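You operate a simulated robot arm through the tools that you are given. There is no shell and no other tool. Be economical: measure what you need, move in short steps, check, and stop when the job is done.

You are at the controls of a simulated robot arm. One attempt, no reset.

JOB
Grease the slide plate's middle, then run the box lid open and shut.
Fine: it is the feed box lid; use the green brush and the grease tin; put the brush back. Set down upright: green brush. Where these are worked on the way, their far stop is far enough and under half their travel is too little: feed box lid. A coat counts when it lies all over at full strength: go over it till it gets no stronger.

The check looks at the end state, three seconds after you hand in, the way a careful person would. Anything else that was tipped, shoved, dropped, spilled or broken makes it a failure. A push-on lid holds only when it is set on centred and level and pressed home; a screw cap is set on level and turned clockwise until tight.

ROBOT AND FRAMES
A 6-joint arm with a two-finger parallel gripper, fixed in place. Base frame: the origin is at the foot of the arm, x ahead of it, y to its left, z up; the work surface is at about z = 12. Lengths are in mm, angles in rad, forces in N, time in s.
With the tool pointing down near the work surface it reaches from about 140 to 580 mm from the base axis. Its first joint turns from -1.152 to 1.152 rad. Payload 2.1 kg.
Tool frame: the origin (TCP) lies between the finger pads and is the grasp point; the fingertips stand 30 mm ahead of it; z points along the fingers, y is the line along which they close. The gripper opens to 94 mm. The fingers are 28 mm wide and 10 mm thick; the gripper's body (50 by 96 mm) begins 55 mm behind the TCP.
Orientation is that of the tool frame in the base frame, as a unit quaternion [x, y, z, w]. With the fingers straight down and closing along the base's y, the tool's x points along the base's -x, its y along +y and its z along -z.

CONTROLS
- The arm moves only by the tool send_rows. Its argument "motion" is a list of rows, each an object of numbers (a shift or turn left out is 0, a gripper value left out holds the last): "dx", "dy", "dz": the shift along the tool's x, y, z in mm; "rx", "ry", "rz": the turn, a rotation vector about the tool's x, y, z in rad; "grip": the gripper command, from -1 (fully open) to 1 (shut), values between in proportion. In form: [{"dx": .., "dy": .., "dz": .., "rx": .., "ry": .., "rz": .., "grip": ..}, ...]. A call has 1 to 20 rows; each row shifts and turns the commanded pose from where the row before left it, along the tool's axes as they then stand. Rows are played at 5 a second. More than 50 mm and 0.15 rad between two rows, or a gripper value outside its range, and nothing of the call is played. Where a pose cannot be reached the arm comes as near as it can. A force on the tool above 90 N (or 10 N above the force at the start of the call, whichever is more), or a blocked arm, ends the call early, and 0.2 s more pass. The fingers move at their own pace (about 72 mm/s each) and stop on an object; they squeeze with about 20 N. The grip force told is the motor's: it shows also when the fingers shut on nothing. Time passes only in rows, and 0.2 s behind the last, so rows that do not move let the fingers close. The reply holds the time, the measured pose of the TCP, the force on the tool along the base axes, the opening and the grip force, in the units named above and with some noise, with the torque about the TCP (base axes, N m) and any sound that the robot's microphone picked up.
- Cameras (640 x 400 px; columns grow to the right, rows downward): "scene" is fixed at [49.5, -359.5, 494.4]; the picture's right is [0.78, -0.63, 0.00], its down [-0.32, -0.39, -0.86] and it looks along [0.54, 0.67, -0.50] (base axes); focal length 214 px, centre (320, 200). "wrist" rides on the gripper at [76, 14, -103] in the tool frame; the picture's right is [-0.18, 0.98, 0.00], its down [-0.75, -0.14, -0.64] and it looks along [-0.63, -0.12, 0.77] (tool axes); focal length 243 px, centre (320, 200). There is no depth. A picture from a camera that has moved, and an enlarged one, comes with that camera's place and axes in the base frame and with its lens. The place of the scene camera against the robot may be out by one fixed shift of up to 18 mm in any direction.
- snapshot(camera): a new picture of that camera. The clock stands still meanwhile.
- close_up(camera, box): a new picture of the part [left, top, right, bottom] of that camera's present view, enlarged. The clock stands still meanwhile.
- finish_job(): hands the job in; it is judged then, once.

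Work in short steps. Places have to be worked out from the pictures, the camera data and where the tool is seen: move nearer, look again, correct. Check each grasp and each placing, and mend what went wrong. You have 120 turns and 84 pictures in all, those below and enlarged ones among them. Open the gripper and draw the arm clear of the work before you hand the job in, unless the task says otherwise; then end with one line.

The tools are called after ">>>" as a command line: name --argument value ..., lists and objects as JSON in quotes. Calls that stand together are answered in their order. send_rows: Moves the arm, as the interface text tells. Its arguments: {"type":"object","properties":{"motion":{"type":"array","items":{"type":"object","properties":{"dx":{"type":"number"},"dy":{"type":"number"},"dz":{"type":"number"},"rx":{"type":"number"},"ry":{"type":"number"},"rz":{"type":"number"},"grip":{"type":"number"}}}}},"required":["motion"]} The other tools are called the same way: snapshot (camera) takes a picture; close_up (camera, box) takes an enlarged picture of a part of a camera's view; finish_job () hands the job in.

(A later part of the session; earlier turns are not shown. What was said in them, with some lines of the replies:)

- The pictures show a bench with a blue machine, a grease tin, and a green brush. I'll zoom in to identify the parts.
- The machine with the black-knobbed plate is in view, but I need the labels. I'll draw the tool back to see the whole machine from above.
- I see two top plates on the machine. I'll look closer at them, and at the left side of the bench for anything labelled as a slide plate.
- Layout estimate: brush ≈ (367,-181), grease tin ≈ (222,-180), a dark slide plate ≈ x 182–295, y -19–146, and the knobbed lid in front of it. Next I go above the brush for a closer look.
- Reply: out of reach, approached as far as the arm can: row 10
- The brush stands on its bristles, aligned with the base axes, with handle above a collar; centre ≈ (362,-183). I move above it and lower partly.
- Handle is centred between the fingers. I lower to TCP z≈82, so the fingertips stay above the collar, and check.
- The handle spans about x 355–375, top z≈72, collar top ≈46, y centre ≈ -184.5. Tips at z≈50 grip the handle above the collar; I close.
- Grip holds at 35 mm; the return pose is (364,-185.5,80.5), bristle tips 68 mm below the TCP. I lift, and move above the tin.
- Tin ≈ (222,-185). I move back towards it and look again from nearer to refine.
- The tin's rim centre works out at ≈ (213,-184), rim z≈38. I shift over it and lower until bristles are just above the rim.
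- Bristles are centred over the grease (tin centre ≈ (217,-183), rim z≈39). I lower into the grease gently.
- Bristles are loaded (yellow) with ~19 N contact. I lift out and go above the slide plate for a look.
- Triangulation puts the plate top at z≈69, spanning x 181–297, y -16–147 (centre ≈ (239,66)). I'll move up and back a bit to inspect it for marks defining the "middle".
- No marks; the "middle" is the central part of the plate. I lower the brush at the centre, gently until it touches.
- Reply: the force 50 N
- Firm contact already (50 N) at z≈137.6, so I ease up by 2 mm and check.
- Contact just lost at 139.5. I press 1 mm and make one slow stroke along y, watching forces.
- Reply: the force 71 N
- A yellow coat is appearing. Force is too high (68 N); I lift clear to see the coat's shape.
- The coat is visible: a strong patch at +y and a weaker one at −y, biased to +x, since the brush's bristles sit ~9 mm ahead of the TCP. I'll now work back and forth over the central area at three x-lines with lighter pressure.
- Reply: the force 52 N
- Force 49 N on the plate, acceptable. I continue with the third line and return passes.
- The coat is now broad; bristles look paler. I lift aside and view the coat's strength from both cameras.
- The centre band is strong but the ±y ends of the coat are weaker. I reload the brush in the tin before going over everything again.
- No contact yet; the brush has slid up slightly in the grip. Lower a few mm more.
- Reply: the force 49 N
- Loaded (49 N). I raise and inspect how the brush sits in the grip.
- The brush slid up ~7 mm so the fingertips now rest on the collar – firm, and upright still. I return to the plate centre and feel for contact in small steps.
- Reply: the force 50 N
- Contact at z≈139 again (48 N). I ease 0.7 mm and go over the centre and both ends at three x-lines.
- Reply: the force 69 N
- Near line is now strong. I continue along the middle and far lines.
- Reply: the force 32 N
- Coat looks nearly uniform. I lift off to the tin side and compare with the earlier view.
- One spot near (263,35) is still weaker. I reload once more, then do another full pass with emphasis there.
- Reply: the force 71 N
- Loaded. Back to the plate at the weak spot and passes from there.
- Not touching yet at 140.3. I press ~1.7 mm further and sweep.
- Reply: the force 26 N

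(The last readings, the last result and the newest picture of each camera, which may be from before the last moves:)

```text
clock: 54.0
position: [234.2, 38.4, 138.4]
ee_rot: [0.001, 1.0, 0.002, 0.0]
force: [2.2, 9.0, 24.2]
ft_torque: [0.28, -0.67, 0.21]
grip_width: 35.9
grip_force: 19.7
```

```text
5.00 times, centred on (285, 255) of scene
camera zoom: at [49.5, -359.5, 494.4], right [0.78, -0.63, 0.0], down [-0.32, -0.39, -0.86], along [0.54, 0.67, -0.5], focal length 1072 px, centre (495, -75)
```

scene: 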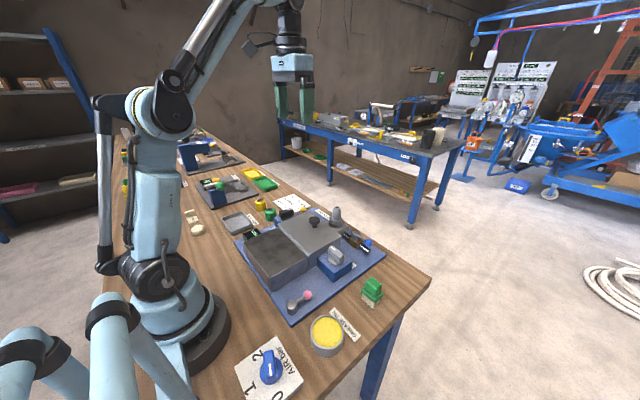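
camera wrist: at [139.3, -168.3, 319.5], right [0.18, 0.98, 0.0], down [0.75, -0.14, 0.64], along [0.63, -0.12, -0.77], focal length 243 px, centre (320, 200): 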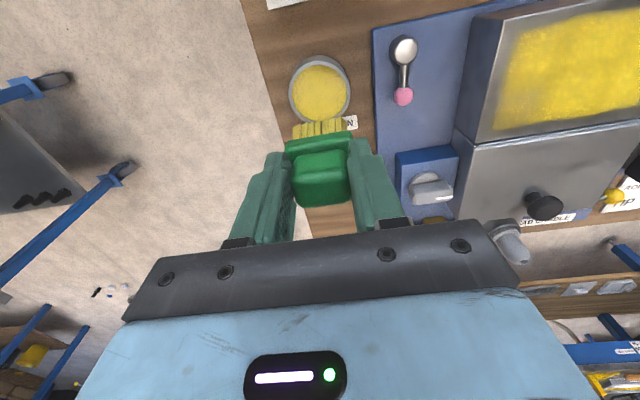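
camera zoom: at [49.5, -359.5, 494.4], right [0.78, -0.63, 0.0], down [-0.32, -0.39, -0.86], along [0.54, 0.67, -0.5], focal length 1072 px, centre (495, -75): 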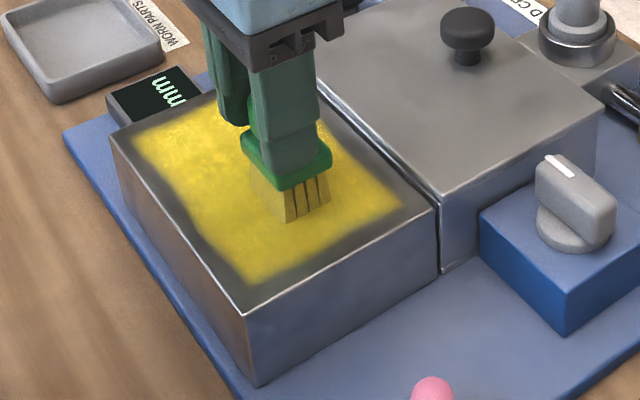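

The weak spot is gone. I do a further pass along the near and middle lines for good measure.

>>> send_rows --motion '[{"dx": 9, "dz": 0.2}, {"dx": 9}, {"dy": 9}, {"dy": 9}, {"dy": 9}, {"dy": 9}, {"dy": 9}, {"dy": 9}, {"dx": -9}, {"dx": -9}, {"dy": -9}, {"dy": -9}, {"dy": -9}, {"dy": -9}, {"dy": -9}, {"dy": -9}, {}]'

>>> send_rows --motion '[{"dz": -40}, {"dz": -30}, {"dx": 35}, {"dx": 35}, {}]'

>>> close_up --camera "scene" --box '[245, 215, 325, 295]'

```text
clock: 57.6
position: [232.5, 38.2, 138.7]
ee_rot: [0.0, 1.0, -0.001, 0.0]
force: [0.1, 1.0, 3.9]
ft_torque: [0.04, -0.07, 0.03]
grip_width: 35.7
grip_force: 19.8
```

```text
clock: 58.8
position: [163.9, 36.0, 208.8]
ee_rot: [0.0, 1.0, 0.001, 0.0]
force: [-0.4, 0.6, -1.7]
ft_torque: [0.02, 0.03, 0.01]
grip_width: 35.8
grip_force: 20.2
```

```text
5.00 times, centred on (285, 255) of scene
camera zoom: at [49.5, -359.5, 494.4], right [0.78, -0.63, 0.0], down [-0.32, -0.39, -0.86], along [0.54, 0.67, -0.5], focal length 1072 px, centre (495, -75)
```

zoom: 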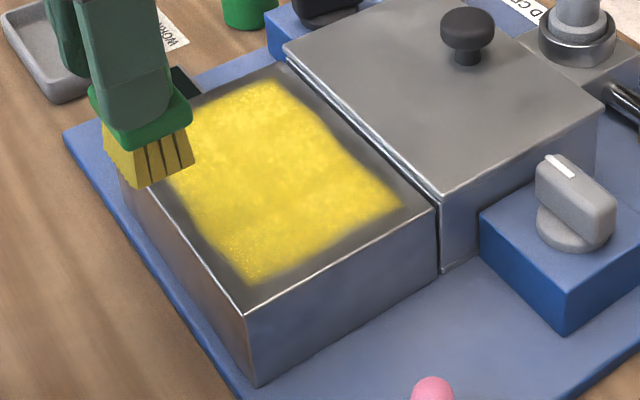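

Very uniform; a slight darker streak may remain. I zoom closer.

>>> close_up --camera "scene" --box '[268, 226, 312, 274]'

```text
8.33 times, centred on (290, 250) of scene
camera zoom: at [49.5, -359.5, 494.4], right [0.78, -0.63, 0.0], down [-0.32, -0.39, -0.86], along [0.54, 0.67, -0.5], focal length 1787 px, centre (570, -217)
```

zoom: 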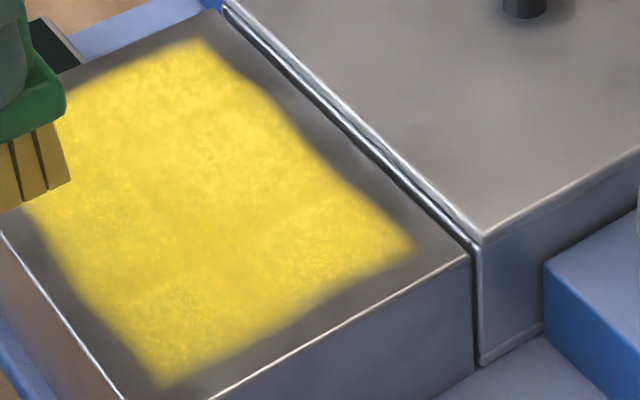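

A faint dimmer band may remain mid-plate. To be sure, I reload once more and do a final full pass.

>>> send_rows --motion '[{"dx": -18, "dy": -37}, {"dx": -18, "dy": -37}, {"dx": -17, "dy": -36}, {"dy": -36}, {"dy": -36}, {"dy": -36}, {"dz": 50}, {"dz": 50}, {"dz": 9}, {"dz": 2.5}, {"dz": 1.5}, {}]'

```text
clock: 61.4
position: [215.1, -181.9, 96.1]
ee_rot: [0.0, 1.0, 0.001, -0.001]
force: [0.6, -0.3, -0.5]
ft_torque: [-0.03, 0.0, -0.02]
grip_width: 35.7
grip_force: 20.6
```

>>> send_rows --motion '[{"dz": 1}, {"dz": 1}, {}]'

```text
clock: 62.1
position: [215.8, -180.4, 95.4]
ee_rot: [0.001, 1.0, 0.0, -0.002]
force: [-4.1, 2.7, 28.6]
ft_torque: [0.05, -0.48, 0.08]
grip_width: 35.7
grip_force: 19.8
stopped in row 3: the force on the tool passed its limit at 94 N (the readings are from after the stop); the commanded pose is now the measured one
```

Loaded (brief force spike). I lift and go to the plate for the final pass starting at the middle line.

>>> send_rows --motion '[{"dz": -20}, {"dz": -50}, {"dz": -50}, {"dx": -3, "dy": 37}, {"dx": -3, "dy": 37}, {"dx": -3, "dy": 37}, {"dx": -3, "dy": 37}, {"dx": -3, "dy": 37}, {"dy": 33}, {"dz": 40}, {"dz": 34}, {"dz": 2}, {}]'

>>> close_up --camera "scene" --box '[290, 270, 390, 370]'

```text
clock: 64.9
position: [233.2, 36.8, 138.6]
ee_rot: [0.0, 1.0, 0.0, -0.003]
force: [-11.0, 0.7, 45.8]
ft_torque: [-0.03, -0.43, 0.01]
grip_width: 35.8
grip_force: 20.2
```

```text
4.00 times, centred on (340, 320) of scene
camera zoom: at [49.4, -359.5, 494.4], right [0.78, -0.63, 0.0], down [-0.32, -0.39, -0.86], along [0.54, 0.67, -0.5], focal length 858 px, centre (240, -280)
```

zoom: 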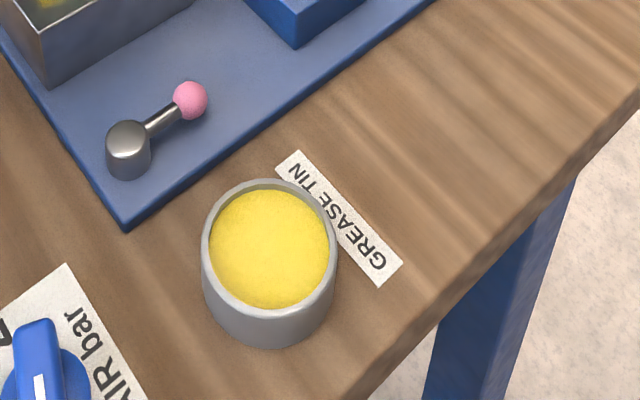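

The tin is undisturbed and upright. Final pass: middle, far, then near lines.

>>> send_rows --motion '[{"dy": 9}, {"dy": 9}, {"dy": 9}, {"dy": 9}, {"dy": 9}, {"dy": 9}, {"dx": -9}, {"dx": -9}, {"dy": -9}, {"dy": -9}, {"dy": -9}, {"dy": -9}, {"dy": -9}, {"dy": -9}, {"dx": 9}, {"dx": 9}, {}]'

>>> send_rows --motion '[{"dx": 9}, {"dx": 9}, {"dy": 9}, {"dy": 9}, {"dy": 9}, {"dy": 9}, {"dy": 9}, {"dy": 9}, {"dz": -40}, {"dz": -30}, {}]'

```text
clock: 68.5
position: [232.4, 34.4, 139.4]
ee_rot: [0.001, 1.0, 0.0, -0.002]
force: [2.0, -1.6, 6.7]
ft_torque: [-0.18, -0.34, -0.06]
grip_width: 36.0
grip_force: 20.1
```

```text
clock: 70.9
position: [216.7, 92.1, 212.4]
ee_rot: [0.0, 1.0, 0.001, -0.002]
force: [-0.1, 0.4, -1.2]
ft_torque: [-0.05, 0.0, 0.04]
grip_width: 35.9
grip_force: 20.3
```

Now I return the brush: swing to y≈-185 first, check the coat, then go forward to its spot.

>>> send_rows --motion '[{"dy": -46}, {"dy": -46}, {"dy": -46}, {"dy": -46}, {"dy": -46}, {"dy": -46}, {"dx": -30}, {"dx": -30}, {"dx": -30}, {"dx": -30}, {"dx": -27}, {"dz": 40}, {"dz": 40}, {}]'

>>> close_up --camera "scene" --box '[268, 226, 312, 274]'

>>> close_up --camera "scene" --box '[330, 220, 430, 310]'

>>> close_up --camera "wrist" --box '[200, 80, 440, 230]'

```text
clock: 73.9
position: [361.5, -184.8, 130.4]
ee_rot: [0.0, 1.0, 0.001, -0.002]
force: [-0.6, 0.6, -1.5]
ft_torque: [0.0, 0.0, 0.02]
grip_width: 35.9
grip_force: 20.2
```

```text
8.33 times, centred on (290, 250) of scene
camera zoom: at [49.5, -359.5, 494.4], right [0.78, -0.63, 0.0], down [-0.32, -0.39, -0.86], along [0.54, 0.67, -0.5], focal length 1787 px, centre (570, -217)
```

zoom: 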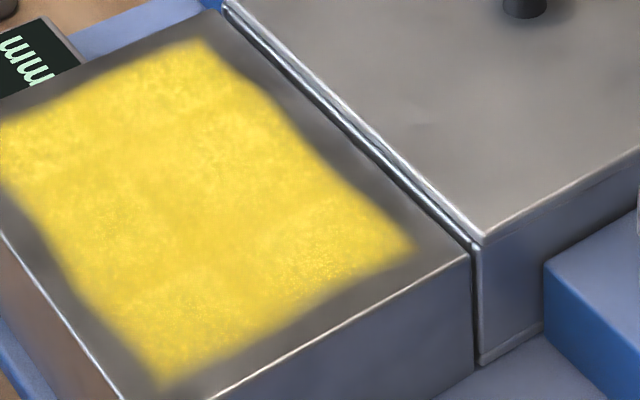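

```text
4.44 times, centred on (380, 265) of scene
camera zoom: at [49.5, -359.5, 494.4], right [0.78, -0.63, 0.0], down [-0.32, -0.39, -0.86], along [0.54, 0.67, -0.5], focal length 953 px, centre (53, -89)
```

zoom: 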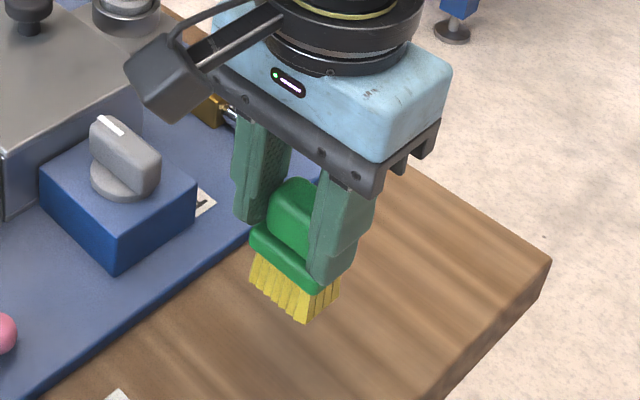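

```text
2.67 times, centred on (320, 155) of wrist
camera zoom: at [285.1, -170.5, 232.4], right [0.19, 0.98, 0.0], down [0.76, -0.14, 0.64], along [0.63, -0.12, -0.77], focal length 647 px, centre (320, 320)
```

zoom: 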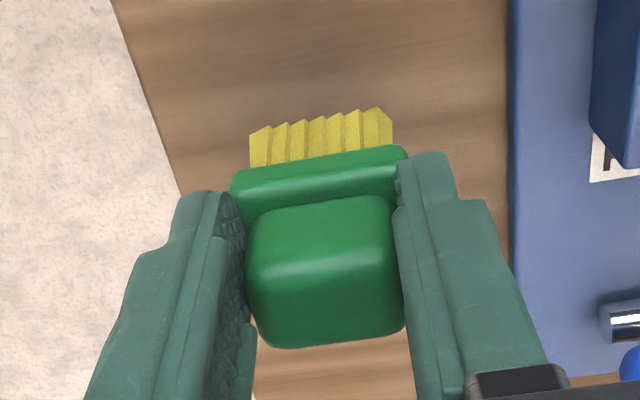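

The coat is uniform and full. Brush is above its spot; I lower until it touches the bench.

>>> send_rows --motion '[{"dx": -2, "dz": 20}, {"dz": 15}, {"dz": 8}, {"dz": 5}, {"dz": 3}, {}]'

```text
clock: 75.3
position: [362.8, -186.2, 77.1]
ee_rot: [0.001, 1.0, 0.001, -0.002]
force: [0.3, -0.1, -0.3]
ft_torque: [0.01, -0.01, -0.01]
grip_width: 35.3
grip_force: 20.1
```

>>> send_rows --motion '[{"dz": 2}, {"dz": 2}, {}]'

>>> close_up --camera "scene" --box '[330, 230, 430, 320]'

```text
clock: 76.1
position: [362.9, -185.3, 74.8]
ee_rot: [0.001, 1.0, 0.0, -0.001]
force: [-0.1, -0.1, -0.7]
ft_torque: [-0.03, 0.04, 0.02]
grip_width: 35.6
grip_force: 20.0
```

```text
4.44 times, centred on (380, 275) of scene
camera zoom: at [49.5, -359.5, 494.4], right [0.78, -0.63, 0.0], down [-0.32, -0.39, -0.86], along [0.54, 0.67, -0.5], focal length 953 px, centre (53, -133)
```

zoom: 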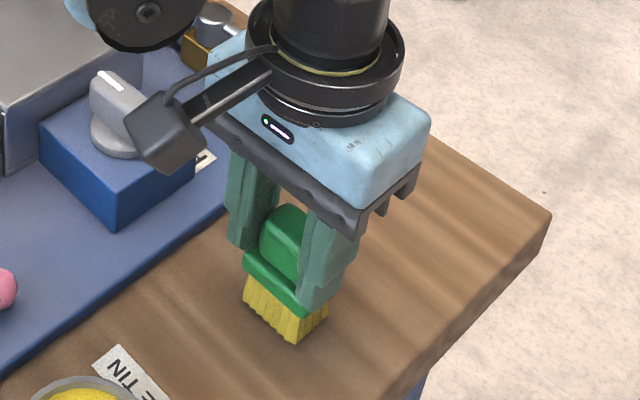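

Bristle bottom appears ~4–5 mm above the bench still. Lowering more.

>>> send_rows --motion '[{"dz": 1.5}, {"dz": 1.5}, {"dz": 1}, {}]'

```text
clock: 77.1
position: [361.6, -183.4, 71.8]
ee_rot: [0.0, 1.0, 0.002, -0.001]
force: [-3.0, 2.3, 52.3]
ft_torque: [0.05, -0.55, 0.07]
grip_width: 35.7
grip_force: 20.0
```

Touching with 52 N. I ease off 1 mm and open the fingers gently.

>>> send_rows --motion '[{"dz": -1}, {"grip": 0.0}, {"grip": -0.3}, {}, {}]'

>>> close_up --camera "scene" --box '[330, 230, 430, 320]'

```text
clock: 78.3
position: [362.2, -186.1, 70.2]
ee_rot: [0.001, 1.0, 0.0, -0.002]
force: [-0.6, 0.6, 2.8]
ft_torque: [0.11, 0.0, 0.01]
grip_width: 61.0
grip_force: 0.0
```

```text
4.44 times, centred on (380, 275) of scene
camera zoom: at [49.5, -359.5, 494.4], right [0.78, -0.63, 0.0], down [-0.32, -0.39, -0.86], along [0.54, 0.67, -0.5], focal length 953 px, centre (53, -133)
```

zoom: 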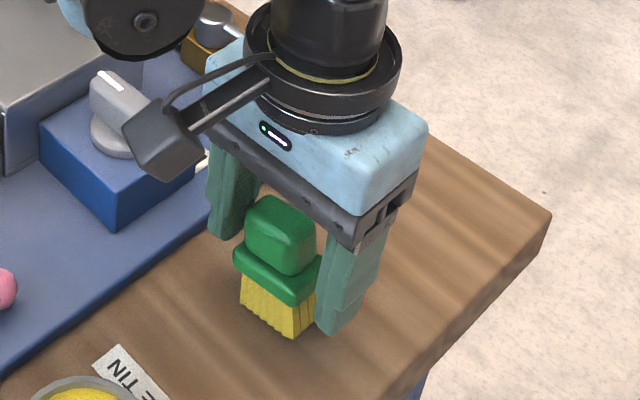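

Brush is standing released. Open fully and lift straight up.

>>> send_rows --motion '[{"grip": -1}, {}, {}, {"dz": -20}, {"dz": -40}, {"dz": -40}, {}]'

>>> close_up --camera "scene" --box '[330, 230, 430, 320]'

>>> snapshot --camera "wrist"

```text
clock: 79.9
position: [360.9, -186.1, 173.1]
ee_rot: [0.0, 1.0, 0.001, -0.002]
force: [0.5, 0.6, 0.2]
ft_torque: [-0.03, 0.04, -0.01]
grip_width: 94.0
grip_force: 0.1
```

```text
4.44 times, centred on (380, 275) of scene
camera zoom: at [49.5, -359.5, 494.4], right [0.78, -0.63, 0.0], down [-0.32, -0.39, -0.86], along [0.54, 0.67, -0.5], focal length 953 px, centre (53, -133)
```

zoom: 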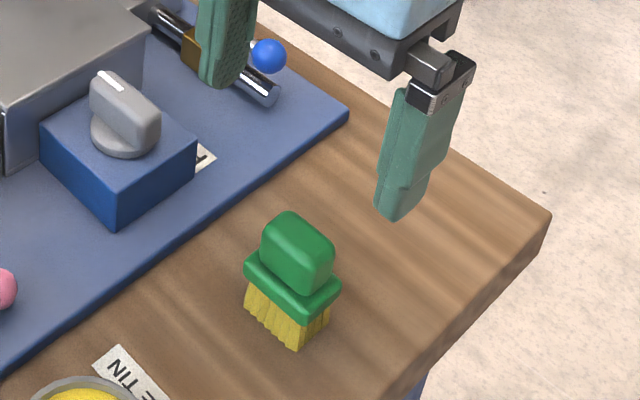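

```text
31 pictures are left
camera wrist: at [284.3, -171.6, 275.5], right [0.19, 0.98, 0.0], down [0.76, -0.14, 0.64], along [0.63, -0.12, -0.77], focal length 243 px, centre (320, 200)
```

wrist: 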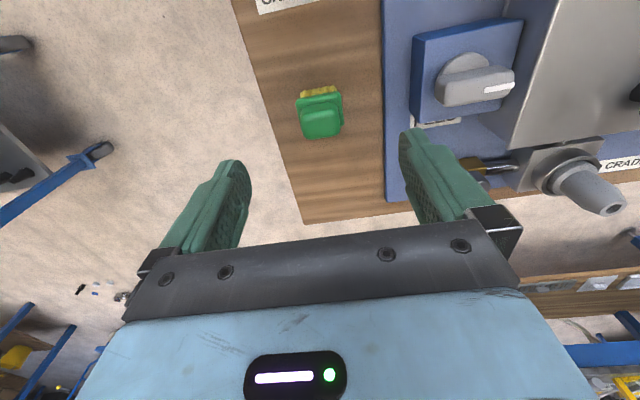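

The brush stands upright in its place. Now the lid: I'll go above the machine and look at the knob and seam.

>>> send_rows --motion '[{"dz": -40}, {"dz": -30, "dy": 40}, {"dy": 45}, {"dy": 45}, {"dy": 45}, {"dy": 45}, {"dy": 30}, {}]'

>>> snapshot --camera "wrist"

>>> close_up --camera "scene" --box '[270, 200, 350, 270]'

```text
clock: 81.7
position: [363.7, 65.2, 237.7]
ee_rot: [0.001, 1.0, 0.001, -0.001]
force: [-0.2, 0.1, 0.9]
ft_torque: [-0.01, 0.01, 0.0]
grip_width: 93.8
grip_force: 0.0
```

```text
30 pictures are left
camera wrist: at [286.2, 80.3, 341.5], right [0.19, 0.98, 0.0], down [0.76, -0.14, 0.64], along [0.63, -0.12, -0.77], focal length 243 px, centre (320, 200)
```

wrist: 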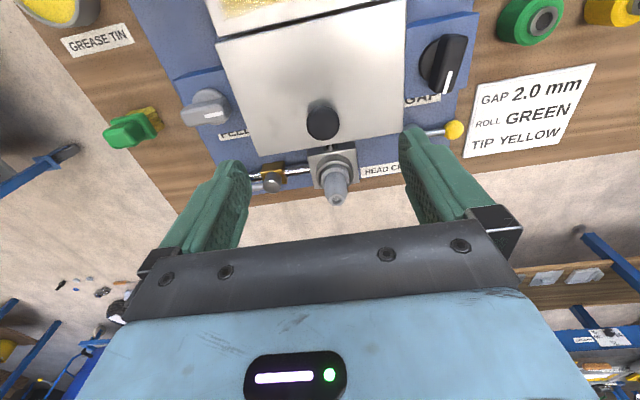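

```text
5.71 times, centred on (310, 235) of scene
camera zoom: at [49.5, -359.5, 494.4], right [0.78, -0.63, 0.0], down [-0.32, -0.39, -0.86], along [0.54, 0.67, -0.5], focal length 1226 px, centre (377, 0)
```

zoom: 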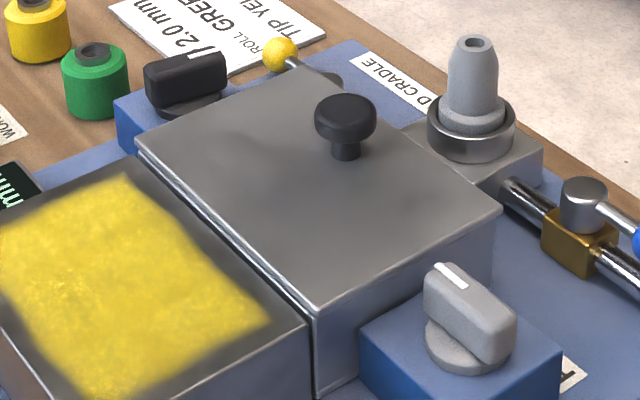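

The knob (≈33 mm wide) is at ≈ (385,63), head z≈83–95. The double bright line at the lid's near edge might be a hinge or slide lip. I position above the knob.

>>> send_rows --motion '[{"dx": -21, "dy": -2}, {"dz": 45}, {"dz": 45}, {}]'

>>> close_up --camera "wrist" --box '[180, 0, 460, 190]'

>>> close_up --camera "scene" --box '[270, 190, 370, 270]'

```text
clock: 82.7
position: [386.4, 63.9, 149.2]
ee_rot: [0.001, 1.0, 0.001, -0.002]
force: [-0.5, -0.5, 0.4]
ft_torque: [-0.01, 0.0, 0.01]
grip_width: 94.1
grip_force: 0.0
```

```text
2.11 times, centred on (320, 95) of wrist
camera zoom: at [310.0, 78.9, 253.7], right [0.19, 0.98, 0.0], down [0.76, -0.14, 0.64], along [0.63, -0.12, -0.77], focal length 511 px, centre (320, 421)
```

zoom: 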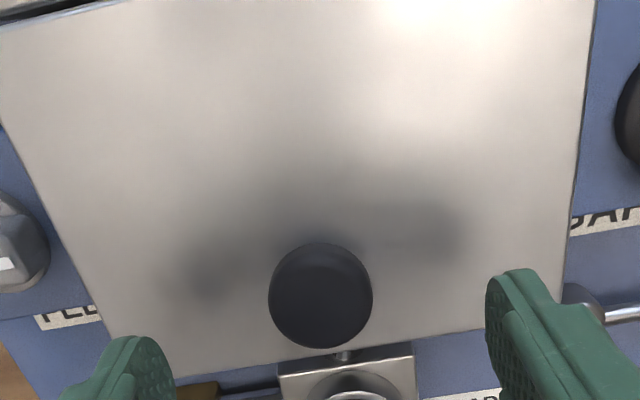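

```text
5.00 times, centred on (320, 230) of scene
camera zoom: at [49.5, -359.5, 494.4], right [0.78, -0.63, 0.0], down [-0.32, -0.39, -0.86], along [0.54, 0.67, -0.5], focal length 1072 px, centre (320, 50)
```

zoom: 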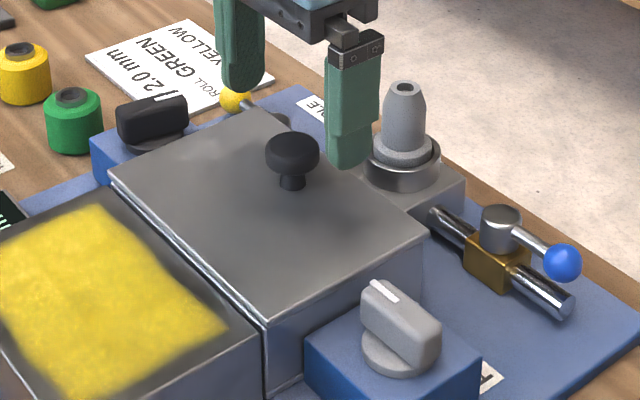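

The fingers straddle the knob well. I lower until the tips are just above the lid.

>>> send_rows --motion '[{"dz": 20}, {"dz": 12}, {"dz": 6}, {}]'

>>> close_up --camera "scene" --box '[280, 190, 370, 260]'

>>> close_up --camera "wrist" --box '[200, 60, 440, 230]'

```text
clock: 83.7
position: [385.8, 62.7, 112.8]
ee_rot: [0.001, 1.0, 0.0, -0.002]
force: [0.3, 0.4, 0.2]
ft_torque: [-0.01, -0.08, 0.02]
grip_width: 94.0
grip_force: 0.0
```

```text
5.71 times, centred on (325, 225) of scene
camera zoom: at [49.5, -359.5, 494.4], right [0.78, -0.63, 0.0], down [-0.32, -0.39, -0.86], along [0.54, 0.67, -0.5], focal length 1226 px, centre (291, 57)
```

zoom: 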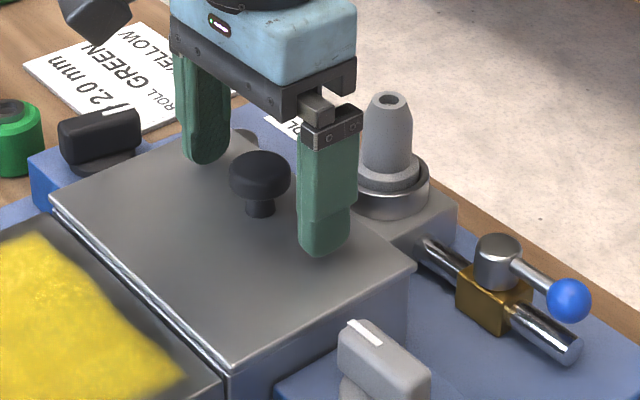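

```text
2.35 times, centred on (320, 145) of wrist
camera zoom: at [309.1, 77.3, 215.0], right [0.19, 0.98, 0.0], down [0.76, -0.14, 0.64], along [0.63, -0.12, -0.77], focal length 571 px, centre (320, 329)
```

zoom: 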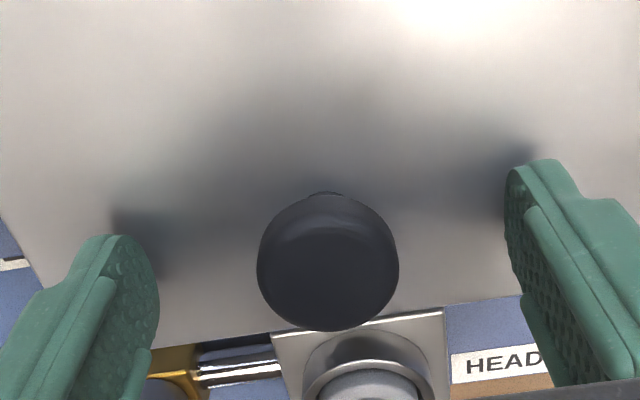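

Knob centred at ≈ (386,64). I lower 3 mm more and close on it.

>>> send_rows --motion '[{"dy": 1, "dz": 3}, {"grip": 0.2}, {"grip": 1}, {}, {}, {}]'

>>> close_up --camera "scene" --box '[260, 190, 370, 275]'

```text
clock: 85.1
position: [384.6, 64.5, 109.4]
ee_rot: [0.0, 1.0, 0.002, -0.002]
force: [-0.2, 12.7, -4.9]
ft_torque: [0.18, -0.1, 0.0]
grip_width: 32.9
grip_force: 45.1
```

```text
4.71 times, centred on (315, 232) of scene
camera zoom: at [49.5, -359.5, 494.4], right [0.78, -0.63, 0.0], down [-0.32, -0.39, -0.86], along [0.54, 0.67, -0.5], focal length 1009 px, centre (344, 47)
```

zoom: 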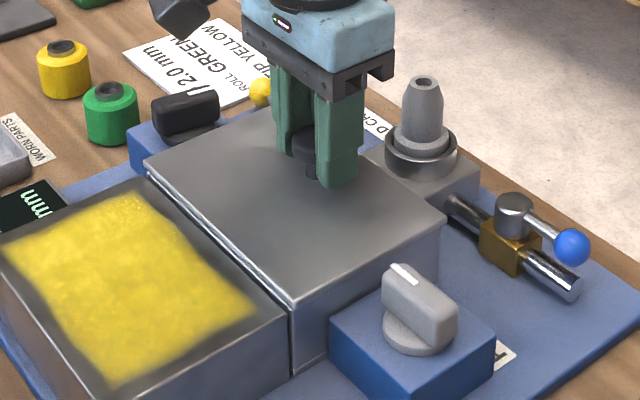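

Knob gripped (33 mm). I correct 0.8 mm in y and test by lifting 3 mm: force and motion will tell hinged from sliding.

>>> send_rows --motion '[{"dy": 0.8}, {"dz": -2}, {"dz": -2}, {}]'

>>> close_up --camera "scene" --box '[260, 190, 370, 275]'

```text
clock: 86.1
position: [383.9, 64.7, 113.1]
ee_rot: [0.0, 1.0, 0.003, -0.003]
force: [-0.9, 22.4, -39.8]
ft_torque: [0.23, 0.1, 0.02]
grip_width: 32.9
grip_force: 44.8
```

```text
4.71 times, centred on (315, 232) of scene
camera zoom: at [49.7, -359.4, 494.4], right [0.78, -0.63, 0.0], down [-0.32, -0.39, -0.86], along [0.54, 0.67, -0.5], focal length 1009 px, centre (344, 47)
```

zoom: 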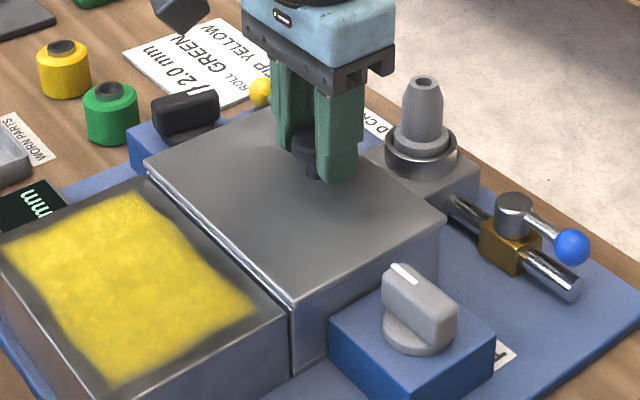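

40 N upward without the lid moving: not hinged (or heavy). I go back down and test a small slide toward the robot (−x).

>>> send_rows --motion '[{"dz": 2, "dy": -1}, {"dz": 2}, {}, {"dx": 2}, {"dx": 2}, {"dx": 2}, {}]'

>>> close_up --camera "scene" --box '[260, 190, 370, 275]'

```text
clock: 87.7
position: [378.8, 64.4, 110.4]
ee_rot: [0.0, 1.0, 0.004, -0.001]
force: [1.7, 24.9, 34.9]
ft_torque: [0.52, -0.41, 0.04]
grip_width: 33.1
grip_force: 45.2
```

```text
4.71 times, centred on (315, 232) of scene
camera zoom: at [49.4, -359.5, 494.4], right [0.78, -0.63, 0.0], down [-0.32, -0.39, -0.86], along [0.54, 0.67, -0.5], focal length 1009 px, centre (344, 47)
```

zoom: 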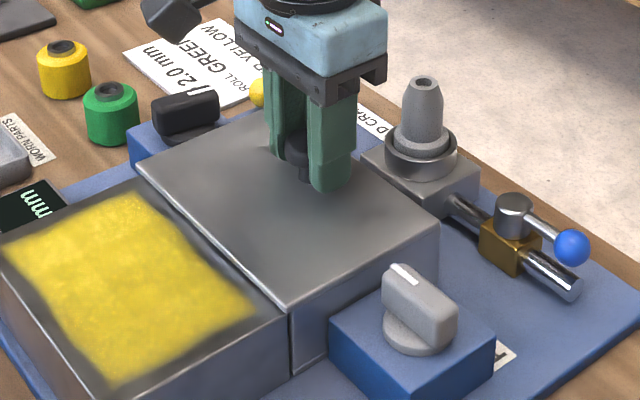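

The lid slides toward −x. I relieve the downward force and slide on 50 mm.

>>> send_rows --motion '[{"dz": -1}, {"dx": 6}, {"dx": 6}, {"dx": 6}, {"dx": 6}, {"dx": 6}, {"dx": 6}, {"dx": 6}, {"dx": 6}, {}]'

>>> close_up --camera "scene" --box '[230, 190, 370, 300]'

```text
clock: 89.9
position: [328.6, 64.3, 112.5]
ee_rot: [0.0, 1.0, 0.004, -0.002]
force: [-0.6, 28.2, -38.4]
ft_torque: [0.25, -0.1, -0.02]
grip_width: 33.0
grip_force: 45.1
```

```text
3.64 times, centred on (300, 245) of scene
camera zoom: at [49.6, -359.4, 494.4], right [0.78, -0.63, 0.0], down [-0.32, -0.39, -0.86], along [0.54, 0.67, -0.5], focal length 780 px, centre (393, 36)
```

zoom: 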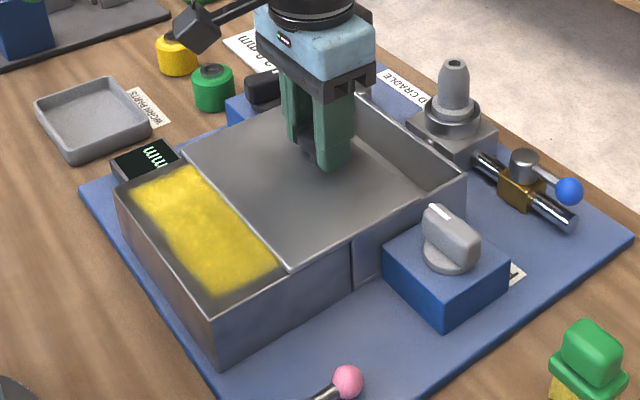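

The box is opening, lid running over the greased plate. I ease z by 0.6 and carry on toward the far stop.

>>> send_rows --motion '[{"dz": 0.6}, {"dx": 6}, {"dx": 6}, {"dx": 6}, {"dx": 6}, {"dx": 5}, {"dx": 5}, {"dx": 5}, {}]'

```text
clock: 91.9
position: [291.2, 63.8, 110.2]
ee_rot: [0.001, 1.0, 0.003, -0.002]
force: [0.8, 19.0, 9.6]
ft_torque: [0.39, -0.63, 0.0]
grip_width: 33.1
grip_force: 45.4
```

Travelled ≈94 mm with no stop yet. I proceed in small steps to feel for the stop.

>>> send_rows --motion '[{"dx": 3}, {"dx": 3}, {"dx": 3}, {"dx": 3}, {"dx": 3}, {}]'

>>> close_up --camera "scene" --box '[230, 190, 370, 300]'

```text
clock: 93.3
position: [274.8, 64.4, 110.0]
ee_rot: [0.0, 1.0, 0.002, -0.002]
force: [-0.4, 17.7, 14.5]
ft_torque: [0.23, 0.08, -0.06]
grip_width: 32.9
grip_force: 44.7
```

```text
3.64 times, centred on (300, 245) of scene
camera zoom: at [49.5, -359.5, 494.4], right [0.78, -0.63, 0.0], down [-0.32, -0.39, -0.86], along [0.54, 0.67, -0.5], focal length 780 px, centre (393, 36)
```

zoom: 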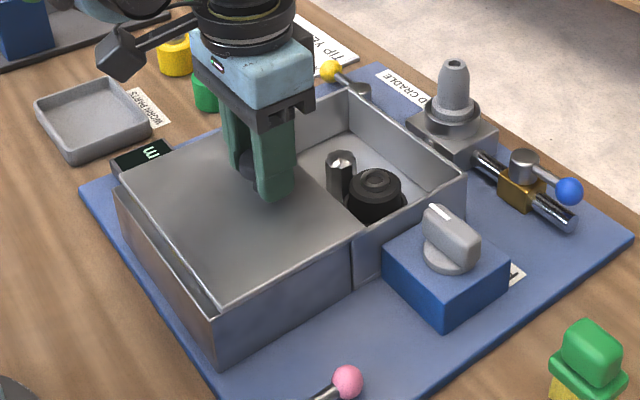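

The lid is ~110 mm open, almost at the plate's far edge. A few more small steps to the stop.

>>> send_rows --motion '[{"dx": 2}, {"dx": 2}, {"dx": 2}, {"dx": 1.5}, {}]'

```text
clock: 94.5
position: [267.8, 64.7, 111.2]
ee_rot: [-0.001, 1.0, 0.004, -0.001]
force: [0.5, 22.0, -5.6]
ft_torque: [0.4, -0.45, 0.04]
grip_width: 32.8
grip_force: 44.7
```

>>> send_rows --motion '[{"dx": 1.5}, {"dx": 1.5}, {"dx": 1}, {}]'

>>> close_up --camera "scene" --box '[230, 190, 370, 300]'

```text
clock: 95.5
position: [265.9, 64.6, 112.1]
ee_rot: [0.001, 1.0, 0.002, 0.001]
force: [18.4, 24.2, -34.6]
ft_torque: [0.24, -0.31, -0.1]
grip_width: 33.2
grip_force: 44.8
```

```text
3.64 times, centred on (300, 245) of scene
camera zoom: at [49.6, -359.4, 494.4], right [0.78, -0.63, 0.0], down [-0.32, -0.39, -0.86], along [0.54, 0.67, -0.5], focal length 780 px, centre (393, 36)
```

zoom: 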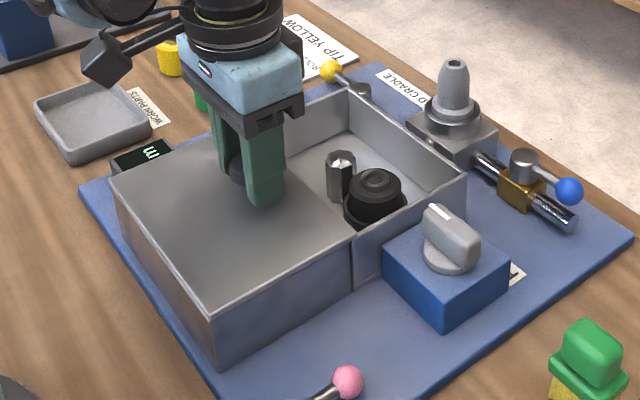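

Fx = 18 N: far stop reached (≈118 mm travel). Now I close, sliding +x.

>>> send_rows --motion '[{"dx": -2, "dz": 0.6}, {"dx": -6}, {"dx": -7}, {"dx": -7}, {"dx": -7}, {"dx": -7}, {"dx": -7}, {"dx": -7}, {"dx": -7}, {"dx": -7}, {"dx": -7}, {"dx": -7}, {"dx": -7}, {"dx": -7}, {"dx": -7}, {"dx": -6}, {"dx": -5}, {}]'

```text
clock: 99.3
position: [373.5, 63.9, 109.3]
ee_rot: [-0.001, 1.0, 0.005, -0.003]
force: [-0.4, 28.0, -38.9]
ft_torque: [0.16, 0.07, 0.01]
grip_width: 33.2
grip_force: 45.1
```

At x=373.5; about 11 mm remain. Small steps to the closed stop.

>>> send_rows --motion '[{"dx": -2, "dz": 0.5}, {"dx": -2}, {"dx": -2}, {"dx": -2}, {"dx": -1.5}, {"dx": -1.5}, {}]'

```text
clock: 100.9
position: [384.7, 63.9, 110.0]
ee_rot: [0.0, 1.0, 0.004, -0.001]
force: [-0.2, 23.8, 22.2]
ft_torque: [0.33, 0.46, 0.1]
grip_width: 32.8
grip_force: 44.8
```

>>> send_rows --motion '[{"dx": -1}, {"dx": -1}, {"dx": -1}, {}]'

>>> close_up --camera "scene" --box '[260, 190, 370, 275]'

```text
clock: 101.9
position: [384.9, 65.5, 109.8]
ee_rot: [0.0, 1.0, 0.003, -0.006]
force: [-34.3, 18.9, -5.1]
ft_torque: [0.27, -0.15, 0.15]
grip_width: 33.0
grip_force: 45.1
```

```text
4.71 times, centred on (315, 232) of scene
camera zoom: at [49.5, -359.5, 494.4], right [0.78, -0.63, 0.0], down [-0.32, -0.39, -0.86], along [0.54, 0.67, -0.5], focal length 1009 px, centre (344, 47)
```

zoom: 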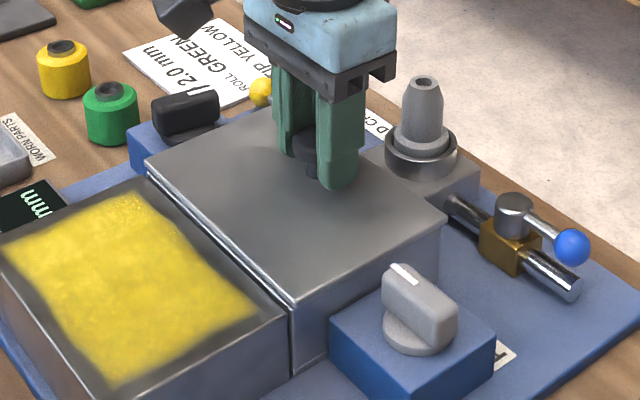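

Closed against the stop (Fx −34 N), and the coat is intact. I relax, open, and lift away.

>>> send_rows --motion '[{"dx": 0.8}, {"grip": 0}, {"grip": -1}, {}, {}, {"dz": -20}, {"dz": -40}, {"dz": -45}, {"dz": -45}, {}]'

>>> close_up --camera "scene" --box '[230, 190, 400, 340]'

>>> snapshot --camera "wrist"

```text
clock: 104.1
position: [385.6, 61.8, 258.7]
ee_rot: [0.001, 1.0, 0.001, -0.002]
force: [0.1, -0.9, 0.2]
ft_torque: [-0.02, -0.04, 0.04]
grip_width: 94.0
grip_force: 0.1
```

```text
2.67 times, centred on (315, 265) of scene
camera zoom: at [49.5, -359.5, 494.4], right [0.78, -0.63, 0.0], down [-0.32, -0.39, -0.86], along [0.54, 0.67, -0.5], focal length 572 px, centre (333, 27)
```

zoom: 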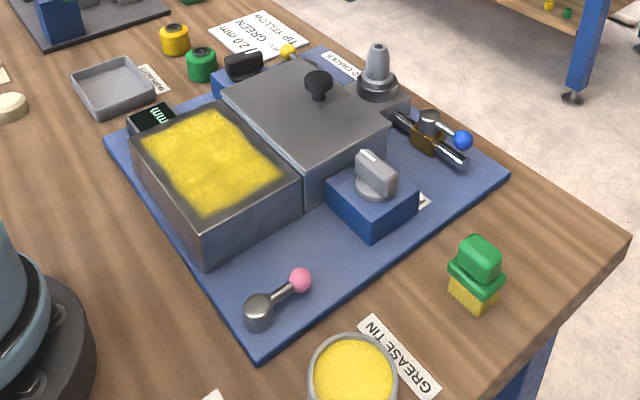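

```text
16 pictures are left
camera wrist: at [309.4, 75.8, 362.6], right [0.19, 0.98, 0.0], down [0.76, -0.14, 0.64], along [0.63, -0.12, -0.77], focal length 243 px, centre (320, 200)
```

wrist: 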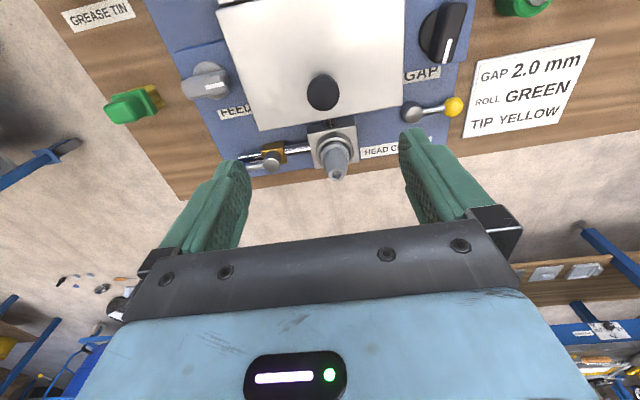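

The coat is full, the lid is shut, the brush stands upright in place, the tin is undisturbed, and the arm is clear and open. Handing in.

>>> finish_job

```text
The job is handed in.
```

I greased the middle of the slide plate to a full, even coat, then ran the feed box lid to its far stop and shut it again. The green brush is back in its place, standing upright.
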